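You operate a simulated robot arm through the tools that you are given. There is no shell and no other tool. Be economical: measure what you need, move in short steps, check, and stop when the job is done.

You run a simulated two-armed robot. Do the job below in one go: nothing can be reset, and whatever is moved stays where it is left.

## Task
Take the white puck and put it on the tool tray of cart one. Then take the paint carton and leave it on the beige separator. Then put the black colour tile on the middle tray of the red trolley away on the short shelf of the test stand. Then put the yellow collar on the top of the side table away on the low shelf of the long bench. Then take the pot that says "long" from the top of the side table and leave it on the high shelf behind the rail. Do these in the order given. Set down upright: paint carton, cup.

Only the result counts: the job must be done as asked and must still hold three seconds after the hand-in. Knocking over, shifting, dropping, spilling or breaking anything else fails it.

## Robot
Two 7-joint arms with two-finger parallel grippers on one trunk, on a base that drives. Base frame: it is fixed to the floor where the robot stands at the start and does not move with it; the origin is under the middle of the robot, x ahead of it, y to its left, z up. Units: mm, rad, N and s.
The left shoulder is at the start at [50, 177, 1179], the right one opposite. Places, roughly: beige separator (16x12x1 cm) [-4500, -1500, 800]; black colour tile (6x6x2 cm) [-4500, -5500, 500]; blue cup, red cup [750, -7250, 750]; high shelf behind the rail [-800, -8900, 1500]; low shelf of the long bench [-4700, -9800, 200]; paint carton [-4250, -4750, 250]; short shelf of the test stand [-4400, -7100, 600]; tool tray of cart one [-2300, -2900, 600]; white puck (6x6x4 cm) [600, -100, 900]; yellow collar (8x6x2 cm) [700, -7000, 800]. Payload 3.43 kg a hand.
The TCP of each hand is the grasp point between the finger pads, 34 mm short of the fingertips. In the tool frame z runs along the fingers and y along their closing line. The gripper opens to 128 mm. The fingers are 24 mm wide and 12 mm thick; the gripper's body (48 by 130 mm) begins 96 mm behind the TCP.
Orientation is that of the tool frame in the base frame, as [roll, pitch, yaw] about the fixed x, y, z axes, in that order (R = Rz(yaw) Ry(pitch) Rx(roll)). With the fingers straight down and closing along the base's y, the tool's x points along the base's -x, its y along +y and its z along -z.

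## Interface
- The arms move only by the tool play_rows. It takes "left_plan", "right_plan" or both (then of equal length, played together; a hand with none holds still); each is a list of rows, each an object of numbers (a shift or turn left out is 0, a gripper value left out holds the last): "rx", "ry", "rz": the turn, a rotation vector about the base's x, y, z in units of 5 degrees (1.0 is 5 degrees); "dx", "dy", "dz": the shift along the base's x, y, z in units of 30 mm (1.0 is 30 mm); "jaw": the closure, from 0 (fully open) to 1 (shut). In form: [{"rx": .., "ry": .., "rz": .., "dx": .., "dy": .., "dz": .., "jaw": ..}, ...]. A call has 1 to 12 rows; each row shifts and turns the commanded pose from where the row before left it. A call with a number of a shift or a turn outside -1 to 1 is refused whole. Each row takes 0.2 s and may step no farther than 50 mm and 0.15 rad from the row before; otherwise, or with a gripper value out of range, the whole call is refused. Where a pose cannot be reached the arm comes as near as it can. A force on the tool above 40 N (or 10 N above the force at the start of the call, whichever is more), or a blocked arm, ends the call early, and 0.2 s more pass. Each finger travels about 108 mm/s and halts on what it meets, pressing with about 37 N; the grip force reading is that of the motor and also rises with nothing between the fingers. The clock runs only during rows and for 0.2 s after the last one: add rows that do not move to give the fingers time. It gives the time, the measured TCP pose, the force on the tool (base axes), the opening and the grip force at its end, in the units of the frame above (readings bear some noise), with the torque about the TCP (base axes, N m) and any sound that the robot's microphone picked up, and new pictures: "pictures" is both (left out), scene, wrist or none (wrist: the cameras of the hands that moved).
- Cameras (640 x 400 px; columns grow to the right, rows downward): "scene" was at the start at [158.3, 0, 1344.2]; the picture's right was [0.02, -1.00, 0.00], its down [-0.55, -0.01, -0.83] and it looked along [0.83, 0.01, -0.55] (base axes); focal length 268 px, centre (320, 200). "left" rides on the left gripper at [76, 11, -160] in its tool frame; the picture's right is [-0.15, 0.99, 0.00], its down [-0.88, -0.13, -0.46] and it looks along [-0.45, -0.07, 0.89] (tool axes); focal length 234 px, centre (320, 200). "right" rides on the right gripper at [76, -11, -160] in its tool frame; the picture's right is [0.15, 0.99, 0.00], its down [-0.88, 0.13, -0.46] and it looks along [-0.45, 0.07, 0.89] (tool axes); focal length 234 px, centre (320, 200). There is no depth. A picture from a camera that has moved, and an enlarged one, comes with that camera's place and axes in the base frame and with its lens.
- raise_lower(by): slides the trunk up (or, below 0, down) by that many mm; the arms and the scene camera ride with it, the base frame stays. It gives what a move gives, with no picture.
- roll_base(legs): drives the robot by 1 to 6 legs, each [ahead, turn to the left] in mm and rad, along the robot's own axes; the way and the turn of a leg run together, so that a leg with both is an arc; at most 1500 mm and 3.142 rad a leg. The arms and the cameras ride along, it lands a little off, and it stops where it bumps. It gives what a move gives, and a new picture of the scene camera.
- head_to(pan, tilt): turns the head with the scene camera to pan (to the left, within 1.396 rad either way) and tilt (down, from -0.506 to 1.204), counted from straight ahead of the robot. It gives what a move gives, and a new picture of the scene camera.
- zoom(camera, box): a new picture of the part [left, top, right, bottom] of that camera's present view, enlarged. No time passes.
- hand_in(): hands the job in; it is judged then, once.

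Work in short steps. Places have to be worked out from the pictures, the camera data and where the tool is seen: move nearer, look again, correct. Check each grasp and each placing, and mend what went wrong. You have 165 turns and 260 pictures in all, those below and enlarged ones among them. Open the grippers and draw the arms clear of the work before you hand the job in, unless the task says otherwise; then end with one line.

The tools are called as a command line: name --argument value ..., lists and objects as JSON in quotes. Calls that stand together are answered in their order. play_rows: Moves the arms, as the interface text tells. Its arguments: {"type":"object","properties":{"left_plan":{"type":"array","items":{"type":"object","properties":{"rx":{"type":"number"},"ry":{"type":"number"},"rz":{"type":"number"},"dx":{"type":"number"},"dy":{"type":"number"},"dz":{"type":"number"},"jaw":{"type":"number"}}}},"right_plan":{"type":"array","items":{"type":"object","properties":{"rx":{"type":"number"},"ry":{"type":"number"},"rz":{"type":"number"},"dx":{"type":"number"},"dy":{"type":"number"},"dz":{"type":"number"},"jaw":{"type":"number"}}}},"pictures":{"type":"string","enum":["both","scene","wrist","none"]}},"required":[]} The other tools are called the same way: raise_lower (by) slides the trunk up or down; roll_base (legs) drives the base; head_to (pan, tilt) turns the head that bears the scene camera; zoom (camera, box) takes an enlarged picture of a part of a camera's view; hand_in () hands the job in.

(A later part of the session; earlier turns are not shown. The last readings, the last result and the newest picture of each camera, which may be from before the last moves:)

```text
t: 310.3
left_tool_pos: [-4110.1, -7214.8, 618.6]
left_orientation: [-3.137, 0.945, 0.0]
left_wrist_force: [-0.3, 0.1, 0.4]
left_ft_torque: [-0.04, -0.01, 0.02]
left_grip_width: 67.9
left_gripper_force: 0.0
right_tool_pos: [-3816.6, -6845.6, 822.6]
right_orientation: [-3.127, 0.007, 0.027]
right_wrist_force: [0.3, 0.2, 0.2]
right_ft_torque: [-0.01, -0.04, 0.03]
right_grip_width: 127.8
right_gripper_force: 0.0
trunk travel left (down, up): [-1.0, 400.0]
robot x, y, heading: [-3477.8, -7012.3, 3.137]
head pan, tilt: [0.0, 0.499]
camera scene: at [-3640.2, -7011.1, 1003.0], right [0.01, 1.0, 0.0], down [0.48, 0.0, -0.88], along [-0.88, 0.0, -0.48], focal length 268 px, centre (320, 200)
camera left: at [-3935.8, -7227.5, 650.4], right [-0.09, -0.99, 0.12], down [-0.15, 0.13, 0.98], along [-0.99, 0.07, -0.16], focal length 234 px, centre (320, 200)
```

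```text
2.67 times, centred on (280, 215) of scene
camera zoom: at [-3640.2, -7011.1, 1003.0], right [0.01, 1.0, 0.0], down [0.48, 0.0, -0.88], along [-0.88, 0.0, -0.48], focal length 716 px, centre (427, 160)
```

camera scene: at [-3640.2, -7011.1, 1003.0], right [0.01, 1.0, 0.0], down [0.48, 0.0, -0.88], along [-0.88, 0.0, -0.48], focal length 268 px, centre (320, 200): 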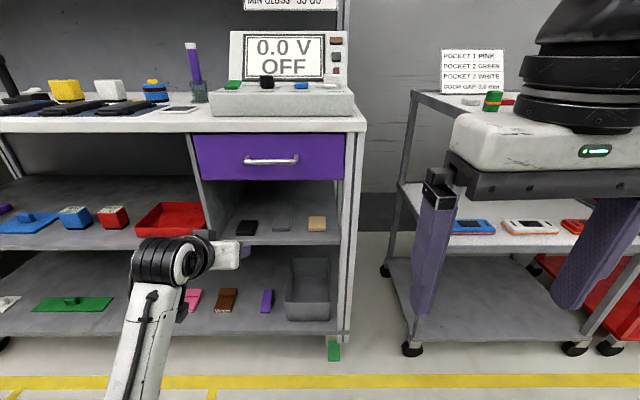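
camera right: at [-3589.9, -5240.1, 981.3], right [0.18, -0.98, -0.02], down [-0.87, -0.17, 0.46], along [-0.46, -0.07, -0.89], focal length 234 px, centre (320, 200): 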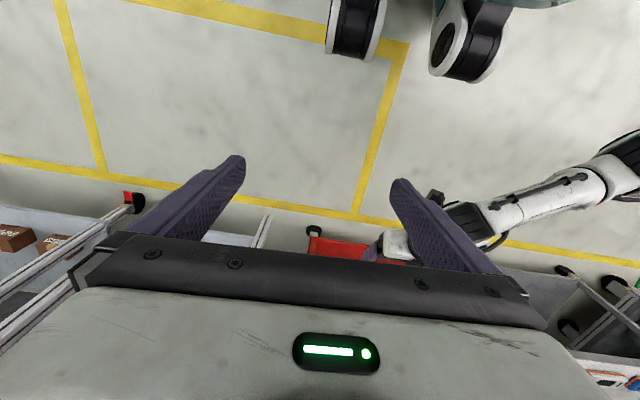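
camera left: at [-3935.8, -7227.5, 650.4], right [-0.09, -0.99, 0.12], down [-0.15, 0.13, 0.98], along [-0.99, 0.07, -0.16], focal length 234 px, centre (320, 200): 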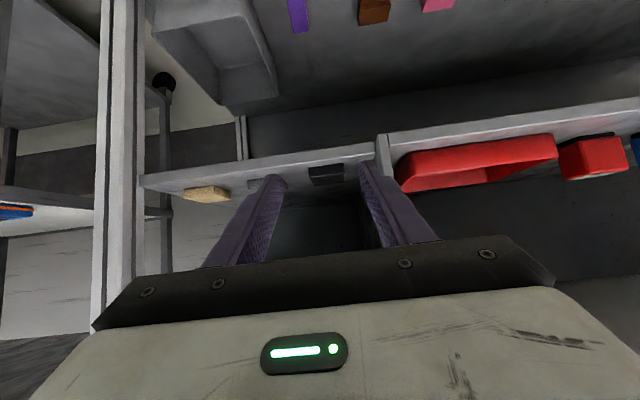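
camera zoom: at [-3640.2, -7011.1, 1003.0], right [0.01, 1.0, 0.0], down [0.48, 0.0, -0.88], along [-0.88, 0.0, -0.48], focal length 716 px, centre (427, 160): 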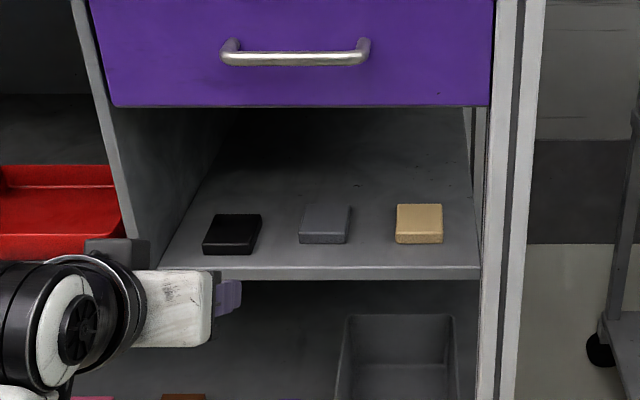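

Task 3 done. Back out, tuck the left arm, raise trunk, and head down the aisle toward the south end.

roll_base --legs '[[-180, 0]]'

play_rows --left_plan '[{"ry": -1, "dx": 0.9, "dz": 0.8, "dy": 0.1}, {"ry": -1, "dx": 0.9, "dz": 0.8, "dy": 0.1}, {"ry": -1, "dx": 0.9, "dz": 0.8, "dy": 0.1}, {"ry": -1, "dx": 0.9, "dz": 0.8, "dy": 0.1}, {"ry": -1, "dx": 0.9, "dz": 0.8, "dy": 0.1}, {"ry": -1, "dx": 0.9, "dz": 0.8, "dy": 0.1}, {"ry": -1, "dx": 0.9, "dz": 0.8}, {"ry": -1, "dz": 0.8}, {"ry": -1}, {"ry": -1}, {"ry": -0.83}]' --pictures "none"

raise_lower --by 330

roll_base --legs '[[0, 1.57], [1300, 0]]'

```text
t: 311.8
left_tool_pos: [-3929.5, -7216.3, 617.2]
left_orientation: [-3.137, 0.945, 0.002]
left_wrist_force: [0.7, -0.2, 0.0]
left_ft_torque: [0.0, 0.01, 0.03]
left_grip_width: 68.0
left_gripper_force: 0.0
right_tool_pos: [-3637.6, -6847.0, 823.2]
right_orientation: [-3.129, 0.007, 0.028]
right_wrist_force: [0.1, 0.8, 0.6]
right_ft_torque: [-0.01, 0.02, 0.02]
right_grip_width: 128.0
right_gripper_force: 0.0
trunk travel left (down, up): [-1.0, 400.0]
robot x, y, heading: [-3300.9, -7013.3, 3.14]
head pan, tilt: [0.0, 0.499]
camera scene: at [-3460.9, -7012.2, 1003.0], right [0.0, 1.0, 0.0], down [0.48, 0.0, -0.88], along [-0.88, 0.0, -0.48], focal length 268 px, centre (320, 200)
```

scene: 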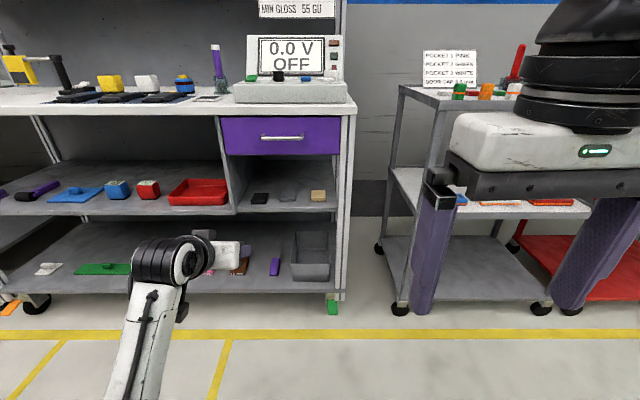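

```text
t: 313.5
left_tool_pos: [-3815.1, -7257.6, 524.1]
left_orientation: [3.085, 0.138, 0.026]
left_wrist_force: [-0.1, 0.7, -0.1]
left_ft_torque: [0.01, 0.01, 0.04]
left_grip_width: 67.9
left_gripper_force: 0.1
left hand out of reach, approached as far as the arm can: row 4, 5, 6, 7, 8
right_tool_pos: [-3637.5, -6846.7, 824.2]
right_orientation: [-3.126, 0.007, 0.028]
right_wrist_force: [-0.8, -0.2, 0.2]
right_ft_torque: [0.03, -0.01, 0.01]
right_grip_width: 127.9
right_gripper_force: 0.1
trunk travel left (down, up): [-1.0, 400.0]
robot x, y, heading: [-3303.4, -7010.6, 3.141]
head pan, tilt: [0.0, 0.499]
stopped in row 8 (left hand): the arm was blocked; the commanded pose is now the measured one
```

```text
t: 316.7
left_tool_pos: [-3815.3, -7256.1, 855.6]
left_orientation: [3.088, 0.135, 0.027]
left_wrist_force: [0.0, 0.2, -0.3]
left_ft_torque: [-0.03, 0.01, -0.01]
left_grip_width: 67.8
left_gripper_force: 0.1
right_tool_pos: [-3638.2, -6847.3, 1152.4]
right_orientation: [-3.128, 0.007, 0.029]
right_wrist_force: [-0.1, -0.4, 0.8]
right_ft_torque: [0.0, -0.03, 0.04]
right_grip_width: 128.1
right_gripper_force: 0.1
trunk travel left (down, up): [-331.0, 70.0]
robot x, y, heading: [-3301.2, -7014.9, 3.142]
head pan, tilt: [0.0, 0.499]
```

```text
t: 327.1
left_tool_pos: [-3003.2, -8819.9, 854.3]
left_orientation: [3.088, 0.136, 1.639]
left_wrist_force: [1.2, 0.1, -0.3]
left_ft_torque: [0.02, 0.02, -0.04]
left_grip_width: 67.7
left_gripper_force: 0.0
right_tool_pos: [-3421.1, -8659.4, 1153.5]
right_orientation: [-3.127, 0.008, 1.64]
right_wrist_force: [0.0, -0.8, -0.5]
right_ft_torque: [0.03, 0.02, 0.04]
right_grip_width: 128.2
right_gripper_force: 0.1
trunk travel left (down, up): [-331.0, 70.0]
robot x, y, heading: [-3268.6, -8311.5, -1.534]
head pan, tilt: [0.0, 0.499]
camera scene: at [-3266.4, -8476.4, 1333.0], right [-1.0, -0.04, 0.0], down [-0.02, 0.48, -0.88], along [0.03, -0.88, -0.48], focal length 268 px, centre (320, 200)
```

scene: 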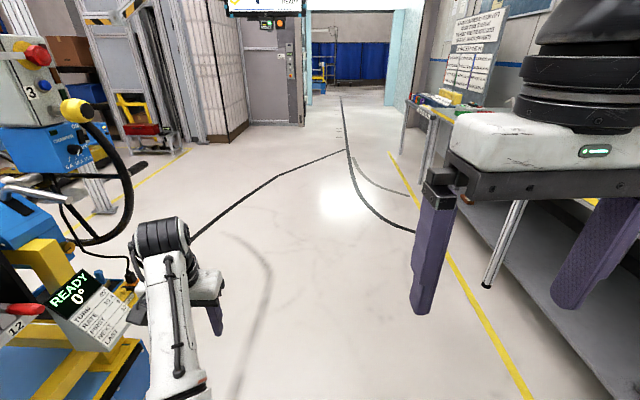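

I tidy the left arm into tuck pose, then move on to y≈−9500 and look east.

play_rows --left_plan '[{"dx": -0.28, "dy": 0.38, "dz": 0.95, "rx": 0.5, "ry": 0.24}, {"dx": -0.28, "dy": 0.38, "dz": 0.95, "rx": 0.5, "ry": 0.24}, {"dx": -0.28, "dy": 0.38, "dz": 0.95, "rx": 0.5, "ry": 0.24}, {"dx": -0.28, "dy": 0.38, "dz": 0.95}, {"dx": -0.28, "dy": 0.38, "dz": 0.95}, {"dx": -0.28, "dy": 0.38, "dz": 0.95}, {"dx": -0.28, "dy": 0.38, "dz": 0.95}, {"dx": -0.28, "dy": 0.38, "dz": 0.95}, {"dx": -0.28, "dy": 0.38, "dz": 0.95}, {"dx": -0.28, "dy": 0.38, "dz": 0.95}]' --pictures "none"

head_to --pan 0.8 --tilt 0.3

```text
t: 327.7
left_tool_pos: [-2973.3, -8764.4, 782.4]
left_orientation: [3.061, -0.151, 1.675]
left_wrist_force: [1.2, -0.6, -0.5]
left_ft_torque: [-0.02, 0.0, 0.0]
left_grip_width: 67.7
left_gripper_force: 0.1
left hand out of reach, approached as far as the arm can: row 1, 2, 3
right_tool_pos: [-3421.0, -8659.7, 1152.6]
right_orientation: [-3.128, 0.007, 1.64]
right_wrist_force: [-0.5, -1.0, 0.1]
right_ft_torque: [-0.04, 0.03, 0.01]
right_grip_width: 128.1
right_gripper_force: 0.0
trunk travel left (down, up): [-331.0, 70.0]
robot x, y, heading: [-3270.2, -8314.8, -1.529]
head pan, tilt: [0.0, 0.499]
stopped in row 3 (left hand): the arm was blocked; the commanded pose is now the measured one
```

```text
t: 328.9
left_tool_pos: [-2974.1, -8765.2, 781.9]
left_orientation: [3.063, -0.152, 1.676]
left_wrist_force: [-0.9, -0.4, 0.2]
left_ft_torque: [0.01, -0.03, -0.02]
left_grip_width: 68.0
left_gripper_force: 0.1
right_tool_pos: [-3421.0, -8658.6, 1152.8]
right_orientation: [-3.127, 0.008, 1.64]
right_wrist_force: [-0.8, 0.0, 0.3]
right_ft_torque: [0.01, -0.04, -0.04]
right_grip_width: 128.1
right_gripper_force: 0.1
trunk travel left (down, up): [-331.0, 70.0]
robot x, y, heading: [-3270.3, -8313.8, -1.529]
head pan, tilt: [0.799, 0.3]
camera scene: at [-3200.5, -8447.8, 1351.4], right [-0.67, -0.74, 0.0], down [-0.22, 0.2, -0.96], along [0.71, -0.64, -0.3], focal length 268 px, centre (320, 200)
```

scene: 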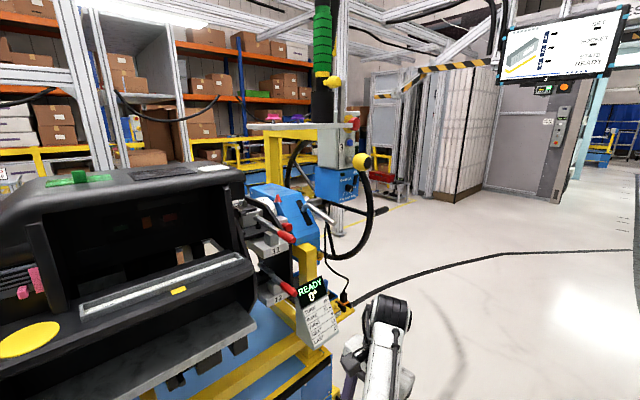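

The left arm is caught near a joint limit. I try extending forward and up in small steps.

play_rows --left_plan '[{"dy": -0.8}, {"dy": -0.8}, {"dy": -0.8}, {"dy": -0.8, "dz": 0.5}, {"dz": 0.8}, {"dz": 0.8}]' --pictures "none"

```text
t: 330.2
left_tool_pos: [-2976.5, -8860.5, 845.3]
left_orientation: [3.069, -0.151, 1.673]
left_wrist_force: [0.3, 0.5, -0.4]
left_ft_torque: [-0.01, -0.01, 0.02]
left_grip_width: 67.7
left_gripper_force: 0.1
right_tool_pos: [-3422.5, -8658.8, 1153.6]
right_orientation: [-3.127, 0.007, 1.64]
right_wrist_force: [-0.4, 0.5, 0.2]
right_ft_torque: [0.0, 0.01, -0.02]
right_grip_width: 127.8
right_gripper_force: 0.2
trunk travel left (down, up): [-331.0, 70.0]
robot x, y, heading: [-3275.1, -8315.1, -1.531]
head pan, tilt: [0.799, 0.3]
```

Works. Continue raising and bringing inward at this reach.

play_rows --left_plan '[{"dz": 1, "dx": -0.3}, {"dz": 1, "dx": -0.3}, {"dz": 1, "dx": -0.3}, {"dz": 1, "dx": -0.3}, {"dz": 1, "dx": -0.3}, {"dz": 1, "dx": -0.3}, {"dz": 1, "dx": -0.3}, {"dz": 1, "dx": -0.3}, {"dz": 1, "dx": -0.3}, {"dz": 1, "rx": -0.5}, {"rx": -0.5}, {"rx": -0.5}]' --pictures "none"

```text
t: 332.9
left_tool_pos: [-3025.6, -8889.8, 1137.2]
left_orientation: [3.093, -0.051, 1.714]
left_wrist_force: [0.2, -0.1, -0.7]
left_ft_torque: [-0.01, -0.03, -0.03]
left_grip_width: 68.1
left_gripper_force: 0.1
left hand out of reach, approached as far as the arm can: row 3, 4, 5, 6, 7, 12
right_tool_pos: [-3421.5, -8659.0, 1152.1]
right_orientation: [-3.128, 0.007, 1.641]
right_wrist_force: [-1.5, -1.0, -0.3]
right_ft_torque: [0.0, 0.02, 0.0]
right_grip_width: 128.0
right_gripper_force: 0.2
trunk travel left (down, up): [-331.0, 70.0]
robot x, y, heading: [-3275.7, -8311.0, -1.527]
head pan, tilt: [0.799, 0.3]
```

play_rows --left_plan '[{"dy": 0.9, "dx": -0.3}, {"dy": 0.9, "dx": -0.3}, {"dy": 0.9, "dx": -0.3}, {"dy": 0.9, "dx": -0.3}, {"dy": 0.9, "dx": -0.3}, {"dy": 0.9, "dx": -0.3}, {"dy": 0.4, "rx": -0.55, "ry": 0.5}, {}]' --pictures "none"

roll_base --legs '[[1150, 0]]'

head_to --pan 1.3 --tilt 0.3

```text
t: 333.4
left_tool_pos: [-3014.5, -8844.5, 1071.1]
left_orientation: [3.115, -0.181, 1.753]
left_wrist_force: [0.4, -0.3, 0.0]
left_ft_torque: [0.03, 0.02, -0.02]
left_grip_width: 67.6
left_gripper_force: 0.1
left hand out of reach, approached as far as the arm can: row 2
right_tool_pos: [-3420.6, -8658.0, 1151.5]
right_orientation: [-3.13, 0.007, 1.643]
right_wrist_force: [-0.4, 0.0, 0.6]
right_ft_torque: [0.02, -0.04, 0.04]
right_grip_width: 127.8
right_gripper_force: 0.1
trunk travel left (down, up): [-331.0, 70.0]
robot x, y, heading: [-3275.2, -8313.8, -1.531]
head pan, tilt: [0.799, 0.3]
stopped in row 2 (left hand): the arm was blocked; the commanded pose is now the measured one
```

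```text
t: 339.2
left_tool_pos: [-2978.7, -9978.7, 1070.3]
left_orientation: [3.113, -0.181, 1.743]
left_wrist_force: [0.3, 0.0, -0.1]
left_ft_torque: [0.05, -0.01, 0.0]
left_grip_width: 67.8
left_gripper_force: 0.0
right_tool_pos: [-3383.7, -9790.9, 1152.6]
right_orientation: [-3.128, 0.006, 1.634]
right_wrist_force: [-0.1, -0.1, 1.2]
right_ft_torque: [-0.04, 0.03, 0.03]
right_grip_width: 128.0
right_gripper_force: 0.0
trunk travel left (down, up): [-331.0, 70.0]
robot x, y, heading: [-3229.7, -9446.6, -1.539]
head pan, tilt: [0.799, 0.3]
camera scene: at [-3160.6, -9581.5, 1351.4], right [-0.67, -0.74, 0.0], down [-0.22, 0.2, -0.96], along [0.71, -0.64, -0.3], focal length 268 px, centre (320, 200)
```

scene: 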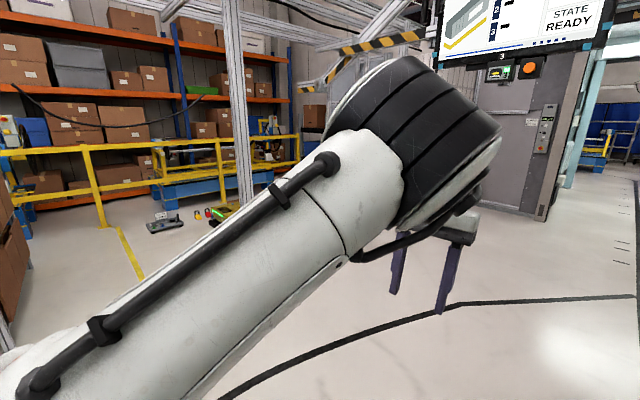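

```text
t: 340.1
left_tool_pos: [-2978.7, -9978.8, 1068.7]
left_orientation: [3.115, -0.182, 1.745]
left_wrist_force: [0.4, -0.9, 0.3]
left_ft_torque: [0.03, 0.02, 0.02]
left_grip_width: 67.7
left_gripper_force: 0.0
right_tool_pos: [-3384.0, -9790.4, 1152.6]
right_orientation: [-3.129, 0.007, 1.633]
right_wrist_force: [-0.9, 0.3, 0.3]
right_ft_torque: [-0.02, -0.01, -0.01]
right_grip_width: 127.9
right_gripper_force: 0.0
trunk travel left (down, up): [-331.0, 70.0]
robot x, y, heading: [-3228.0, -9445.4, -1.536]
head pan, tilt: [1.3, 0.3]
camera scene: at [-3138.9, -9540.5, 1351.4], right [-0.24, -0.97, 0.0], down [-0.29, 0.07, -0.96], along [0.93, -0.23, -0.3], focal length 268 px, centre (320, 200)
```

scene: 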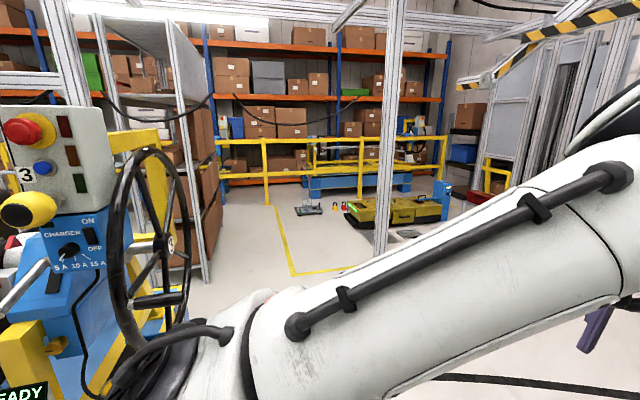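

The left arm is in an awkward elbow-low configuration. I unwind it: pitch the tool forward while extending and rising.

play_rows --left_plan '[{"rx": -1, "dz": 0.3, "dy": -0.4}, {"rx": -1, "dz": 0.3, "dy": -0.4}, {"rx": -1, "dz": 0.3, "dy": -0.4}, {"rx": -1, "dz": 0.3, "dy": -0.4}, {"rx": -1, "dz": 0.3, "dy": -0.4}, {"rx": -1, "dz": 0.3, "dy": -0.4}, {"rx": -1, "dz": 0.3}, {"rx": -1, "dz": 0.3}, {"rx": -1, "dz": 0.3}, {"rx": -1, "dz": 0.3}, {"rx": -1, "dz": 0.3}, {"rx": -1, "rz": -1}]' --pictures "scene"

```text
t: 341.3
left_tool_pos: [-2945.3, -10019.7, 1024.4]
left_orientation: [-3.077, 0.065, 1.816]
left_wrist_force: [-0.1, 0.2, -0.1]
left_ft_torque: [0.01, -0.01, 0.02]
left_grip_width: 67.7
left_gripper_force: 0.2
right_tool_pos: [-3383.0, -9790.5, 1151.9]
right_orientation: [-3.127, 0.007, 1.634]
right_wrist_force: [0.5, -0.4, -0.6]
right_ft_torque: [-0.01, 0.03, 0.02]
right_grip_width: 128.2
right_gripper_force: 0.1
trunk travel left (down, up): [-331.0, 70.0]
robot x, y, heading: [-3232.4, -9448.0, -1.54]
head pan, tilt: [1.3, 0.3]
stopped in row 6 (left hand): the arm was blocked; the commanded pose is now the measured one
camera scene: at [-3138.7, -9540.5, 1351.4], right [-0.24, -0.97, 0.0], down [-0.29, 0.07, -0.96], along [0.93, -0.23, -0.3], focal length 268 px, centre (320, 200)
```

scene: 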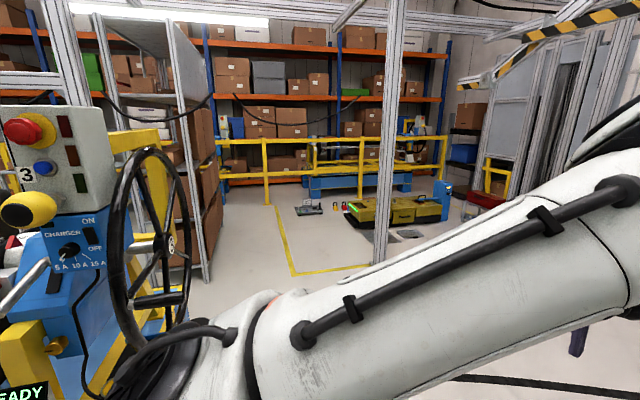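

It seems the left forearm lies inward near the head. I swing the hand outward to the left to open it up (space there is free) and look.

play_rows --left_plan '[{"dx": 1}, {"dx": 1}, {"dx": 1}, {"dx": 1}, {"dx": 1, "dy": 0.5}, {"dx": 1, "dy": 0.5}, {"dx": 0.5, "dy": 0.8}, {"dx": 0.5, "dy": 0.8}]' --pictures "scene"

```text
t: 343.1
left_tool_pos: [-2738.1, -9941.3, 1027.2]
left_orientation: [-3.082, 0.066, 1.812]
left_wrist_force: [0.8, -0.5, 0.1]
left_ft_torque: [0.01, 0.0, 0.01]
left_grip_width: 67.8
left_gripper_force: 0.1
right_tool_pos: [-3382.4, -9791.1, 1152.9]
right_orientation: [-3.127, 0.007, 1.634]
right_wrist_force: [-0.8, -0.3, 0.5]
right_ft_torque: [-0.01, 0.04, 0.0]
right_grip_width: 128.0
right_gripper_force: 0.0
trunk travel left (down, up): [-331.0, 70.0]
robot x, y, heading: [-3234.3, -9446.7, -1.54]
head pan, tilt: [1.3, 0.3]
camera scene: at [-3138.4, -9540.3, 1351.4], right [-0.24, -0.97, 0.0], down [-0.29, 0.07, -0.96], along [0.93, -0.23, -0.3], focal length 268 px, centre (320, 200)
```

scene: 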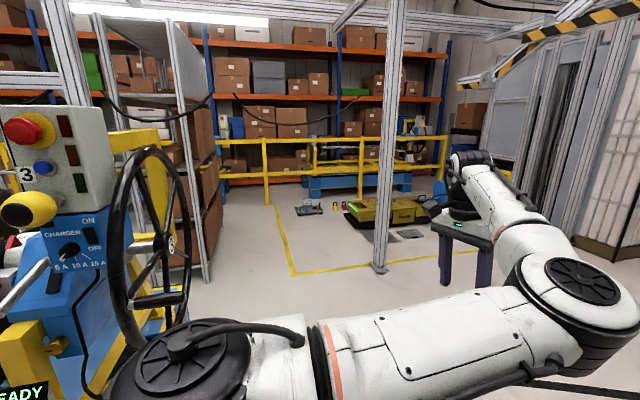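

I try extending the left arm fully forward with the tool pitched up, to let the elbow reset.

play_rows --left_plan '[{"rx": -1, "dy": -0.83, "dz": 0.34}, {"rx": -1, "dy": -0.83, "dz": 0.34}, {"rx": -1, "dy": -0.83, "dz": 0.34}, {"rx": -1, "dy": -0.83, "dz": 0.34, "dx": -0.5}, {"rx": -1, "dy": -0.83, "dz": 0.34, "dx": -0.5}, {"rx": -1, "dy": -0.83, "dz": 0.34, "dx": -0.8}, {"rx": -1, "dy": -0.83, "dz": 0.34, "dx": -0.8}, {"rx": -1, "dy": -0.83, "dz": 0.34, "dx": -0.8}, {"rx": -1, "dy": -0.83, "dz": 0.34, "dx": -0.8}, {"rx": -1, "dy": -0.83, "dz": 0.34, "dx": -0.8}, {"dy": -0.83, "dx": -1}, {"dy": -0.83, "dx": -1}]' --pictures "none"

head_to --pan 0.7 --tilt 0.4

```text
t: 345.7
left_tool_pos: [-2946.6, -10241.3, 1128.5]
left_orientation: [-2.78, 0.902, 1.968]
left_wrist_force: [0.4, -0.4, -0.8]
left_ft_torque: [0.03, -0.01, -0.01]
left_grip_width: 67.8
left_gripper_force: 0.1
right_tool_pos: [-3384.0, -9790.5, 1152.2]
right_orientation: [-3.128, 0.006, 1.632]
right_wrist_force: [0.4, 0.5, 0.4]
right_ft_torque: [0.0, 0.0, -0.06]
right_grip_width: 128.0
right_gripper_force: 0.1
trunk travel left (down, up): [-331.0, 70.0]
robot x, y, heading: [-3234.4, -9447.6, -1.538]
head pan, tilt: [1.3, 0.3]
```

```text
t: 346.7
left_tool_pos: [-2945.7, -10241.5, 1128.1]
left_orientation: [-2.779, 0.903, 1.965]
left_wrist_force: [-0.2, 0.5, 0.4]
left_ft_torque: [-0.03, -0.05, -0.01]
left_grip_width: 67.8
left_gripper_force: 0.0
right_tool_pos: [-3382.7, -9790.2, 1153.4]
right_orientation: [-3.128, 0.008, 1.633]
right_wrist_force: [0.7, -0.4, 1.0]
right_ft_torque: [0.01, 0.01, -0.01]
right_grip_width: 128.4
right_gripper_force: 0.0
trunk travel left (down, up): [-331.0, 70.0]
robot x, y, heading: [-3229.4, -9446.9, -1.542]
head pan, tilt: [0.7, 0.4]
camera scene: at [-3167.7, -9587.2, 1342.2], right [-0.74, -0.67, 0.0], down [-0.26, 0.29, -0.92], along [0.62, -0.69, -0.39], focal length 268 px, centre (320, 200)
```

scene: 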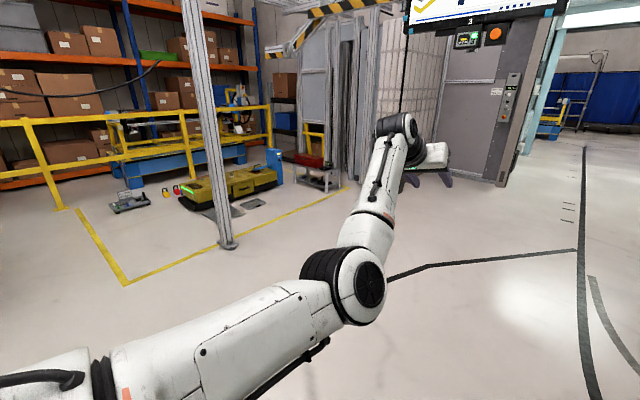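

I park the left arm: retract to about 500 mm ahead, 330 mm left, keeping z≈1130.

play_rows --left_plan '[{"dy": 1, "dx": 0.3}, {"dy": 1, "dx": 0.3}, {"dy": 1, "dx": 0.3}, {"dy": 1, "dx": 0.3}, {"dy": 1, "dx": 0.3}, {"dy": 1, "dx": 0.3}, {"dy": 1, "dx": 0.3}, {"dy": 1}, {"dy": 1}, {"dy": 1}]' --pictures "scene"

```text
t: 348.9
left_tool_pos: [-2883.7, -9938.9, 1127.9]
left_orientation: [-2.782, 0.902, 1.966]
left_wrist_force: [-0.2, -0.2, 0.1]
left_ft_torque: [0.0, -0.02, -0.01]
left_grip_width: 67.7
left_gripper_force: 0.0
right_tool_pos: [-3382.1, -9789.7, 1152.9]
right_orientation: [-3.129, 0.008, 1.633]
right_wrist_force: [0.5, 1.5, 0.6]
right_ft_torque: [0.0, 0.02, 0.0]
right_grip_width: 127.8
right_gripper_force: 0.1
trunk travel left (down, up): [-331.0, 70.0]
robot x, y, heading: [-3229.4, -9445.5, -1.543]
head pan, tilt: [0.7, 0.4]
camera scene: at [-3167.1, -9586.7, 1342.2], right [-0.74, -0.67, 0.0], down [-0.26, 0.29, -0.92], along [0.61, -0.69, -0.39], focal length 268 px, centre (320, 200)
```

scene: 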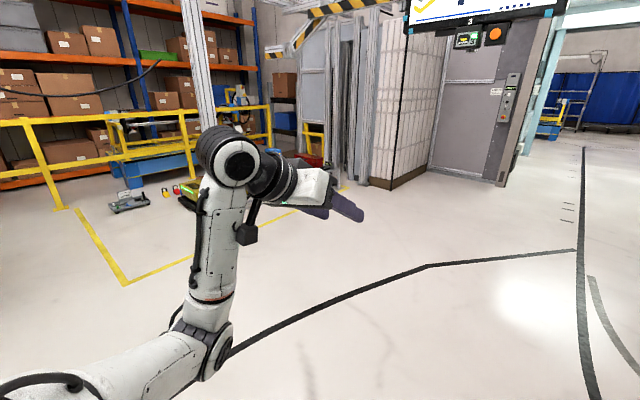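

The arm is now compact and safe. East passage lies between the gray rack foot (−965,−9062) and a post (−1150,−10608). I drive through it at y≈−9900.

roll_base --legs '[[0, 1.128], [1120, 0], [0, 0.415], [1000, 0], [1000, 0]]'

head_to --pan 1.3 --tilt 0.25

```text
t: 354.1
left_tool_pos: [-2426.9, -9428.6, 1106.3]
left_orientation: [-2.874, 0.853, 3.071]
left_wrist_force: [-1.0, -0.3, -0.3]
left_ft_torque: [0.02, 0.04, 0.03]
left_grip_width: 67.7
left_gripper_force: 0.1
right_tool_pos: [-2767.9, -9838.1, 1157.8]
right_orientation: [3.139, 0.03, 2.778]
right_wrist_force: [0.4, -0.1, 0.8]
right_ft_torque: [-0.06, 0.03, -0.01]
right_grip_width: 127.8
right_gripper_force: 0.0
trunk travel left (down, up): [-331.0, 70.0]
robot x, y, heading: [-2995.9, -9553.9, -0.364]
head pan, tilt: [0.7, 0.4]
stopped in leg 2: the robot was blocked; the commanded pose is now the measured one
camera scene: at [-2872.7, -9559.0, 1346.6], right [0.33, -0.94, 0.0], down [-0.34, -0.12, -0.93], along [0.88, 0.3, -0.36], focal length 268 px, centre (320, 200)
```

scene: 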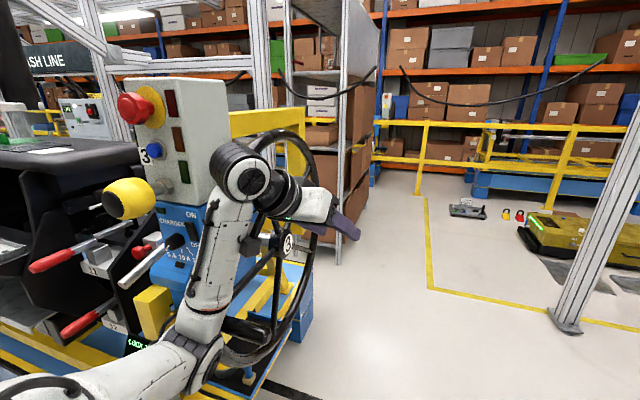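

```text
t: 355.1
left_tool_pos: [-2428.0, -9429.6, 1103.4]
left_orientation: [-2.87, 0.848, 3.07]
left_wrist_force: [0.6, -0.2, 0.4]
left_ft_torque: [0.02, -0.02, -0.01]
left_grip_width: 67.8
left_gripper_force: 0.0
right_tool_pos: [-2769.2, -9837.1, 1158.2]
right_orientation: [3.14, 0.036, 2.779]
right_wrist_force: [0.2, 0.3, -0.6]
right_ft_torque: [-0.02, -0.02, 0.02]
right_grip_width: 128.0
right_gripper_force: 0.0
trunk travel left (down, up): [-331.0, 70.0]
robot x, y, heading: [-2991.8, -9552.5, -0.369]
head pan, tilt: [1.3, 0.25]
camera scene: at [-2906.0, -9511.6, 1359.5], right [0.8, -0.6, 0.02], down [-0.12, -0.19, -0.97], along [0.59, 0.78, -0.23], focal length 268 px, centre (320, 200)
```

scene: 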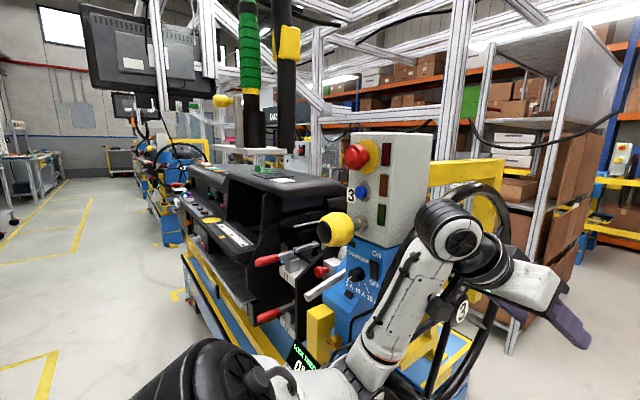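

The low left elbow hit the stand's wheel side. I reverse along the same path and then give it a wider berth.

roll_base --legs '[[-230, 0]]'

```text
t: 356.8
left_tool_pos: [-2612.3, -9343.2, 1089.3]
left_orientation: [-2.854, 0.826, 3.083]
left_wrist_force: [-0.6, -0.8, -1.1]
left_ft_torque: [-0.01, 0.0, 0.03]
left_grip_width: 67.8
left_gripper_force: 0.1
right_tool_pos: [-2952.5, -9750.1, 1152.7]
right_orientation: [-3.131, 0.009, 2.781]
right_wrist_force: [-0.7, 0.2, 0.6]
right_ft_torque: [-0.03, -0.04, 0.03]
right_grip_width: 128.1
right_gripper_force: 0.1
trunk travel left (down, up): [-331.0, 70.0]
robot x, y, heading: [-3200.5, -9469.9, -0.371]
head pan, tilt: [1.3, 0.25]
camera scene: at [-3083.2, -9425.0, 1356.2], right [0.8, -0.6, 0.0], down [-0.15, -0.2, -0.97], along [0.58, 0.78, -0.25], focal length 268 px, centre (320, 200)
```

scene: 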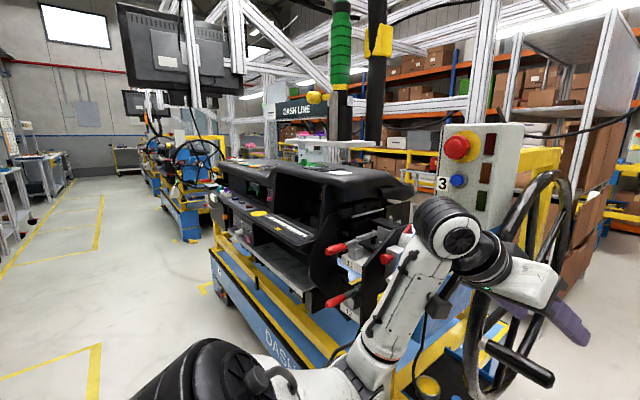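

Free again. I go south to y≈−9950 first, then east.

roll_base --legs '[[0, -0.83], [515, 0], [0, 1.2], [1450, 0], [1450, 0]]'

head_to --pan 1.1 --tilt 0.3

```text
t: 378.7
left_tool_pos: [377.8, -9570.2, 1089.6]
left_orientation: [-2.855, 0.825, -2.803]
left_wrist_force: [0.8, 0.4, 0.1]
left_ft_torque: [-0.04, 0.01, 0.01]
left_grip_width: 68.0
left_gripper_force: 0.2
right_tool_pos: [222.4, -10077.1, 1153.2]
right_orientation: [-3.13, 0.009, -3.106]
right_wrist_force: [-0.2, -0.3, 0.7]
right_ft_torque: [0.0, -0.05, 0.01]
right_grip_width: 127.6
right_gripper_force: 0.2
trunk travel left (down, up): [-331.0, 70.0]
robot x, y, heading: [-119.6, -9918.6, 0.03]
head pan, tilt: [1.3, 0.25]
camera scene: at [-25.2, -9826.9, 1356.1], right [0.97, -0.24, 0.0], down [-0.06, -0.24, -0.97], along [0.23, 0.94, -0.25], focal length 268 px, centre (320, 200)
```

scene: 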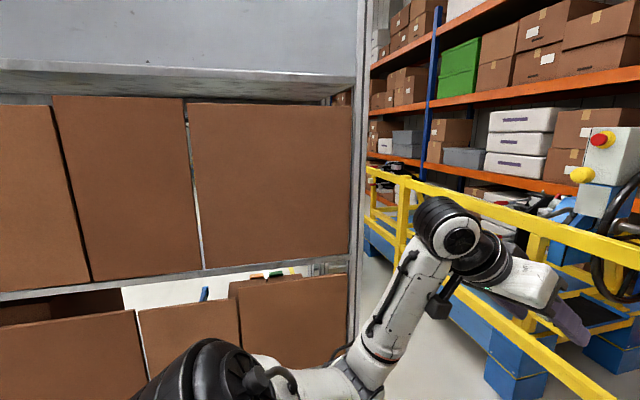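

```text
t: 379.5
left_tool_pos: [376.9, -9568.4, 1088.9]
left_orientation: [-2.853, 0.825, -2.802]
left_wrist_force: [0.7, 0.4, -0.5]
left_ft_torque: [-0.01, 0.0, 0.02]
left_grip_width: 67.7
left_gripper_force: 0.0
right_tool_pos: [222.8, -10076.3, 1152.6]
right_orientation: [-3.13, 0.01, -3.104]
right_wrist_force: [-0.2, -0.2, -0.1]
right_ft_torque: [-0.01, 0.01, -0.01]
right_grip_width: 128.0
right_gripper_force: 0.0
trunk travel left (down, up): [-331.0, 70.0]
robot x, y, heading: [-116.1, -9916.2, 0.026]
head pan, tilt: [1.1, 0.3]
camera scene: at [-7.8, -9833.2, 1351.4], right [0.9, -0.43, 0.0], down [-0.13, -0.27, -0.96], along [0.41, 0.86, -0.3], focal length 268 px, centre (320, 200)
```

scene: 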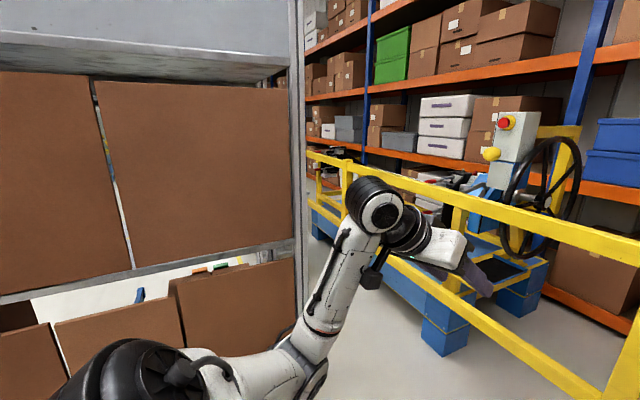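

A large gray rack (x −965…290, front y≈−9062) closes the central aisle; a yellow rail runs at x≈1150–1450. I drive east to x≈700 and look north.

roll_base --legs '[[780, 0], [0, 1.54]]'

head_to --pan 0.0 --tilt 0.35

```text
t: 381.6
left_tool_pos: [652.8, -9561.3, 1087.3]
left_orientation: [-2.854, 0.824, -2.802]
left_wrist_force: [-0.3, -0.8, -0.1]
left_ft_torque: [0.0, 0.01, 0.0]
left_grip_width: 68.0
left_gripper_force: 0.1
right_tool_pos: [497.6, -10068.5, 1152.7]
right_orientation: [-3.129, 0.007, -3.103]
right_wrist_force: [0.5, 0.0, 0.3]
right_ft_torque: [-0.02, 0.03, 0.0]
right_grip_width: 127.7
right_gripper_force: 0.0
trunk travel left (down, up): [-331.0, 70.0]
robot x, y, heading: [159.4, -9911.0, 0.027]
head pan, tilt: [1.1, 0.3]
stopped in leg 1: the robot was blocked; the commanded pose is now the measured one
camera scene: at [268.6, -9825.5, 1351.0], right [0.9, -0.43, 0.0], down [-0.13, -0.27, -0.95], along [0.41, 0.86, -0.3], focal length 268 px, centre (320, 200)
```

scene: 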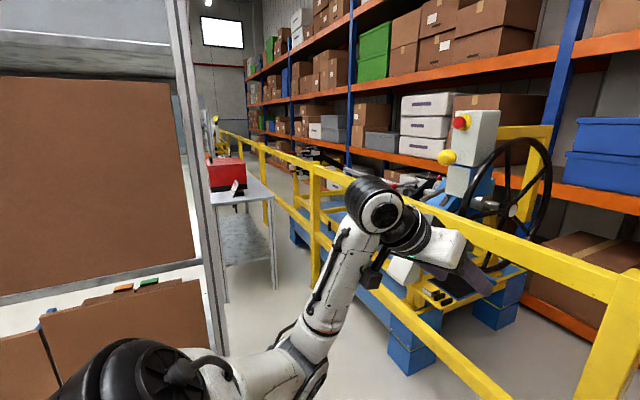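

```text
t: 382.9
left_tool_pos: [650.7, -9561.2, 1088.6]
left_orientation: [-2.854, 0.827, -2.8]
left_wrist_force: [0.2, 0.9, 0.9]
left_ft_torque: [0.0, 0.01, -0.01]
left_grip_width: 67.7
left_gripper_force: 0.0
right_tool_pos: [496.4, -10069.5, 1153.4]
right_orientation: [-3.13, 0.009, -3.103]
right_wrist_force: [0.3, 1.0, 0.5]
right_ft_torque: [-0.01, 0.02, 0.0]
right_grip_width: 128.1
right_gripper_force: 0.0
trunk travel left (down, up): [-331.0, 70.0]
robot x, y, heading: [157.5, -9907.8, 0.025]
head pan, tilt: [0.0, 0.351]
camera scene: at [318.9, -9907.4, 1346.7], right [0.03, -1.0, 0.0], down [-0.34, -0.01, -0.94], along [0.94, 0.03, -0.34], focal length 268 px, centre (320, 200)
```

scene: 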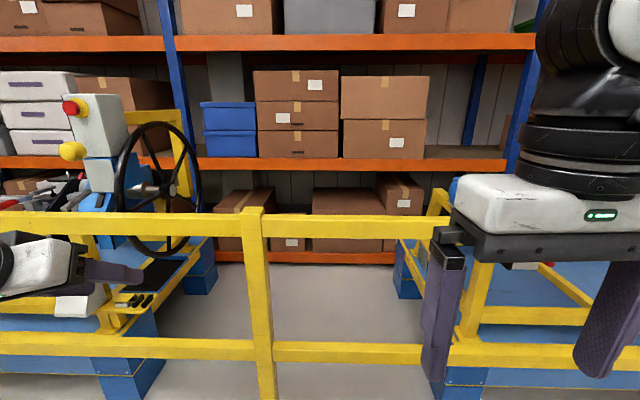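

Something low blocks the base. I look down in front of me.

head_to --pan -0.2 --tilt 1.0

```text
t: 384.0
left_tool_pos: [650.5, -9561.6, 1088.9]
left_orientation: [-2.852, 0.828, -2.803]
left_wrist_force: [0.6, 1.1, -0.8]
left_ft_torque: [0.03, 0.01, -0.02]
left_grip_width: 67.9
left_gripper_force: 0.0
right_tool_pos: [496.1, -10068.3, 1153.7]
right_orientation: [-3.129, 0.012, -3.102]
right_wrist_force: [0.0, 0.8, 0.2]
right_ft_torque: [-0.02, 0.04, 0.02]
right_grip_width: 128.1
right_gripper_force: 0.1
trunk travel left (down, up): [-331.0, 70.0]
robot x, y, heading: [157.2, -9909.7, 0.026]
head pan, tilt: [-0.201, 1.0]
camera scene: at [294.5, -9922.0, 1292.0], right [-0.17, -0.99, 0.0], down [-0.83, 0.14, -0.54], along [0.53, -0.09, -0.84], focal length 268 px, centre (320, 200)
```

scene: 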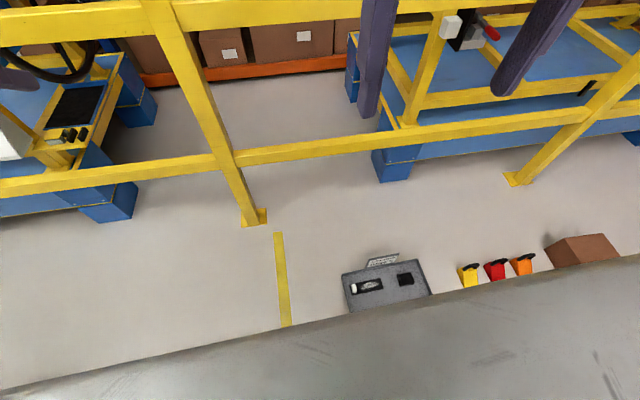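

The base met a gray floor tray ahead; the corridor here is too narrow anyway. The stands repeat every ~3.09 m, so a second crossing exists near y≈−6600. First I back off and try to make the left arm more compact.

roll_base --legs '[[-250, 0]]'

play_rows --left_plan '[{"dy": -0.5, "dz": 0.7, "dx": -0.3}, {"dy": -0.5, "dz": 0.7, "dx": -0.3}, {"dy": -0.5, "dz": 0.7, "dx": -0.3}, {"dy": -0.5, "dz": 0.7, "dx": -0.3}, {"dy": -0.5, "dz": 0.7, "dx": -0.3}, {"dy": -0.5, "dz": 0.7, "dx": -0.3}, {"dy": -0.5, "dz": 0.7, "dx": -0.3}, {"dy": -0.5, "dz": 0.7}, {"dy": -0.5, "dz": 0.7}]' --pictures "none"

head_to --pan 1.1 --tilt 0.6

```text
t: 385.8
left_tool_pos: [405.7, -9568.8, 1089.9]
left_orientation: [-2.855, 0.828, -2.804]
left_wrist_force: [0.4, -0.2, 0.5]
left_ft_torque: [0.01, -0.04, -0.01]
left_grip_width: 68.0
left_gripper_force: 0.1
right_tool_pos: [250.0, -10075.9, 1154.0]
right_orientation: [-3.131, 0.01, -3.106]
right_wrist_force: [-0.4, 0.4, -0.4]
right_ft_torque: [0.02, -0.02, 0.0]
right_grip_width: 127.9
right_gripper_force: 0.0
trunk travel left (down, up): [-331.0, 70.0]
robot x, y, heading: [-87.7, -9918.3, 0.02]
head pan, tilt: [-0.201, 1.0]
camera scene: at [49.3, -9928.9, 1292.0], right [-0.17, -0.98, 0.0], down [-0.83, 0.15, -0.54], along [0.53, -0.09, -0.84], focal length 268 px, centre (320, 200)
```

scene: 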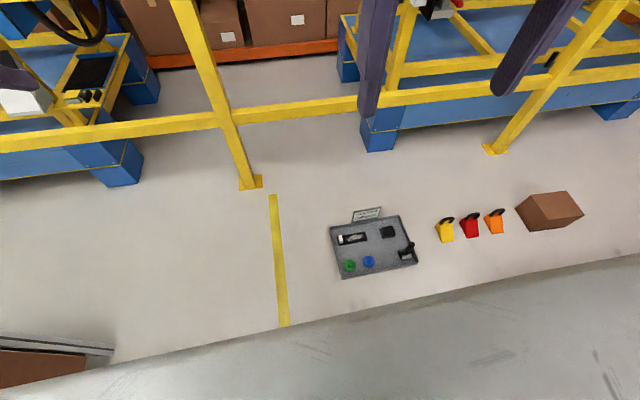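

```text
t: 387.8
left_tool_pos: [342.1, -9704.5, 1279.6]
left_orientation: [-2.854, 0.827, -2.803]
left_wrist_force: [0.7, 0.0, -0.3]
left_ft_torque: [-0.02, -0.04, 0.04]
left_grip_width: 67.9
left_gripper_force: 0.0
right_tool_pos: [250.1, -10077.0, 1154.0]
right_orientation: [-3.129, 0.012, -3.105]
right_wrist_force: [-0.5, -0.9, -0.4]
right_ft_torque: [0.0, -0.03, 0.02]
right_grip_width: 128.3
right_gripper_force: 0.1
trunk travel left (down, up): [-331.0, 70.0]
robot x, y, heading: [-88.7, -9918.8, 0.026]
head pan, tilt: [-0.201, 1.0]
```

```text
t: 389.2
left_tool_pos: [343.8, -9703.4, 1278.7]
left_orientation: [-2.853, 0.828, -2.801]
left_wrist_force: [-0.3, -0.4, -0.1]
left_ft_torque: [-0.01, 0.01, 0.01]
left_grip_width: 68.0
left_gripper_force: 0.1
right_tool_pos: [252.0, -10075.3, 1153.0]
right_orientation: [-3.129, 0.009, -3.106]
right_wrist_force: [0.6, 0.3, -0.4]
right_ft_torque: [-0.04, -0.04, -0.02]
right_grip_width: 127.9
right_gripper_force: 0.0
trunk travel left (down, up): [-331.0, 70.0]
robot x, y, heading: [-91.5, -9918.4, 0.023]
head pan, tilt: [1.1, 0.6]
camera scene: at [19.4, -9837.0, 1323.9], right [0.9, -0.43, 0.0], down [-0.24, -0.51, -0.82], along [0.36, 0.74, -0.57], focal length 268 px, centre (320, 200)
```

scene: 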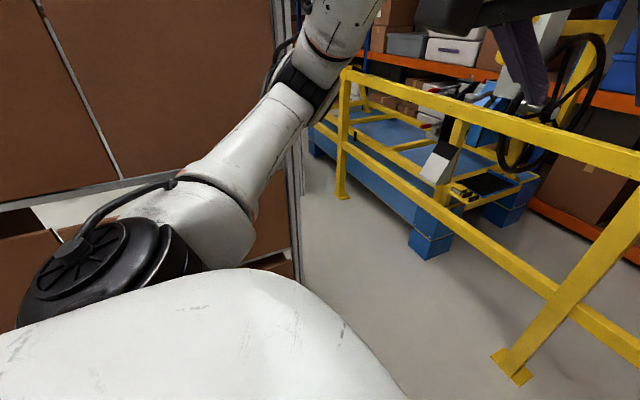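

The left arm is compact again and the floor tray seems unmoved. I turn around and drive back west.

roll_base --legs '[[0, 3.118], [1430, 0], [1430, 0], [0, -0.785], [600, 0], [0, -0.785]]'

```text
t: 417.5
left_tool_pos: [-3562.7, -8905.0, 1279.3]
left_orientation: [-2.853, 0.828, -1.294]
left_wrist_force: [-0.7, -0.5, -0.8]
left_ft_torque: [0.01, 0.03, 0.01]
left_grip_width: 67.7
left_gripper_force: 0.1
right_tool_pos: [-3197.8, -9020.6, 1153.3]
right_orientation: [-3.13, 0.01, -1.593]
right_wrist_force: [0.0, -0.4, -0.4]
right_ft_torque: [-0.03, 0.03, 0.02]
right_grip_width: 127.8
right_gripper_force: 0.1
trunk travel left (down, up): [-331.0, 70.0]
robot x, y, heading: [-3375.6, -9347.9, 1.53]
head pan, tilt: [1.1, 0.6]
camera scene: at [-3451.4, -9237.8, 1323.9], right [0.48, 0.87, 0.0], down [0.49, -0.27, -0.83], along [-0.72, 0.4, -0.56], focal length 268 px, centre (320, 200)
```

scene: 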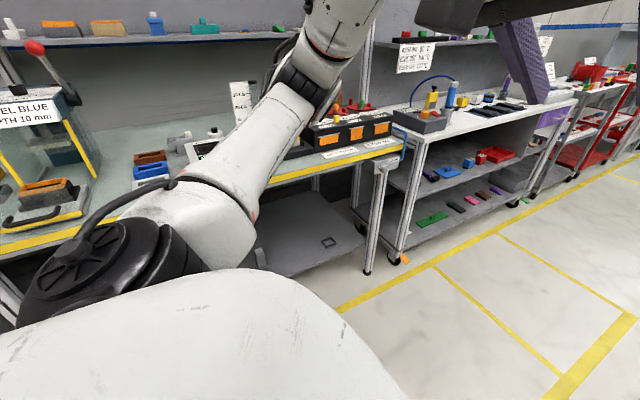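

I noted the long bench's low shelf here. I continue north to y≈−6600 and face east.

roll_base --legs '[[1400, 0.04], [1350, 0], [0, -1.57]]'

head_to --pan 0.0 --tilt 0.5

```text
t: 434.7
left_tool_pos: [-2967.4, -6366.9, 1279.5]
left_orientation: [-2.854, 0.826, -2.773]
left_wrist_force: [0.3, -0.5, -0.2]
left_ft_torque: [0.03, -0.01, -0.01]
left_grip_width: 67.8
left_gripper_force: 0.0
right_tool_pos: [-3049.3, -6740.4, 1153.1]
right_orientation: [-3.129, 0.01, -3.076]
right_wrist_force: [-0.5, 0.3, -1.1]
right_ft_torque: [-0.03, 0.03, 0.0]
right_grip_width: 127.9
right_gripper_force: 0.1
trunk travel left (down, up): [-331.0, 70.0]
robot x, y, heading: [-3390.8, -6593.5, 0.054]
head pan, tilt: [1.1, 0.6]
camera scene: at [-3287.4, -6509.2, 1323.9], right [0.91, -0.4, 0.0], down [-0.23, -0.52, -0.83], along [0.33, 0.75, -0.56], focal length 268 px, centre (320, 200)
```

scene: 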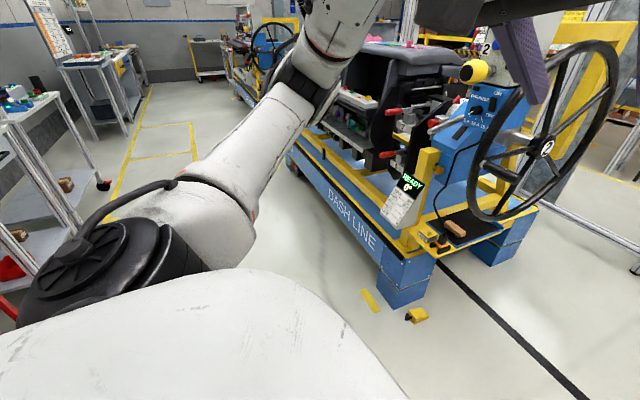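

```text
t: 436.0
left_tool_pos: [-2966.7, -6367.1, 1280.0]
left_orientation: [-2.853, 0.827, -2.771]
left_wrist_force: [0.0, -0.4, 0.9]
left_ft_torque: [-0.03, -0.01, 0.0]
left_grip_width: 67.9
left_gripper_force: 0.0
right_tool_pos: [-3047.7, -6740.9, 1153.5]
right_orientation: [-3.128, 0.01, -3.074]
right_wrist_force: [0.0, 0.1, -0.6]
right_ft_torque: [0.02, 0.0, -0.02]
right_grip_width: 128.0
right_gripper_force: 0.0
trunk travel left (down, up): [-331.0, 70.0]
robot x, y, heading: [-3393.0, -6592.6, 0.052]
head pan, tilt: [0.0, 0.499]
camera scene: at [-3232.3, -6584.9, 1333.0], right [0.06, -1.0, 0.0], down [-0.48, -0.03, -0.88], along [0.88, 0.05, -0.48], focal length 268 px, centre (320, 200)
```

scene: 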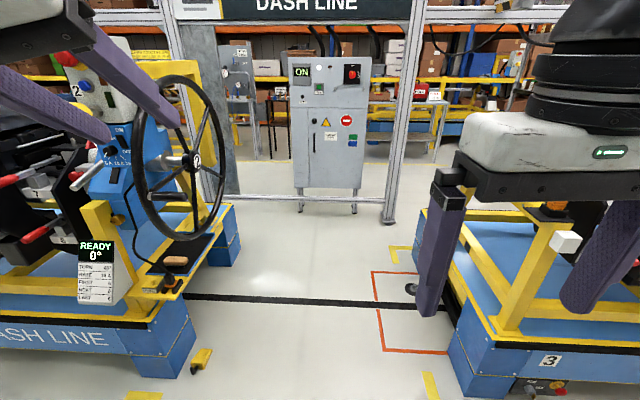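

Gap 2 is closed by an electrical cabinet. I use the known gap 1: go north to y≈−3540 and face east.

roll_base --legs '[[0, 1.519], [1500, 0], [1540, 0], [0, -1.571]]'

head_to --pan 0.3 --tilt 0.5

```text
refused: 1540 is not a number from -1500 to 1500
```

```text
t: 436.8
left_tool_pos: [-2966.7, -6366.3, 1280.1]
left_orientation: [-2.854, 0.827, -2.775]
left_wrist_force: [1.2, -0.2, -0.3]
left_ft_torque: [0.0, -0.01, 0.01]
left_grip_width: 67.9
left_gripper_force: 0.1
right_tool_pos: [-3049.1, -6741.0, 1153.4]
right_orientation: [-3.129, 0.01, -3.075]
right_wrist_force: [0.4, 0.2, 0.2]
right_ft_torque: [0.01, -0.03, -0.01]
right_grip_width: 128.2
right_gripper_force: 0.1
trunk travel left (down, up): [-331.0, 70.0]
robot x, y, heading: [-3392.4, -6593.3, 0.056]
head pan, tilt: [0.3, 0.499]
camera scene: at [-3237.8, -6558.3, 1333.0], right [0.35, -0.94, 0.0], down [-0.45, -0.17, -0.88], along [0.82, 0.3, -0.48], focal length 268 px, centre (320, 200)
```

scene: 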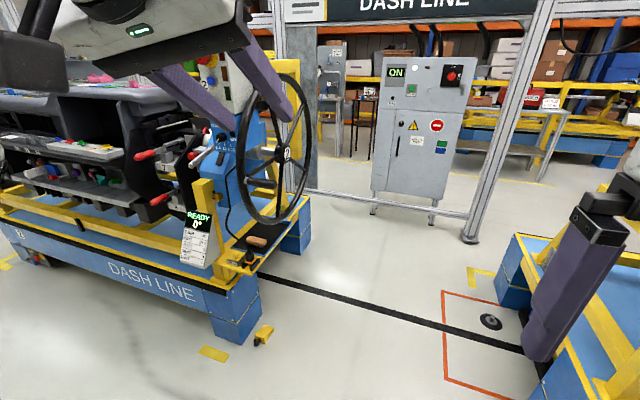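

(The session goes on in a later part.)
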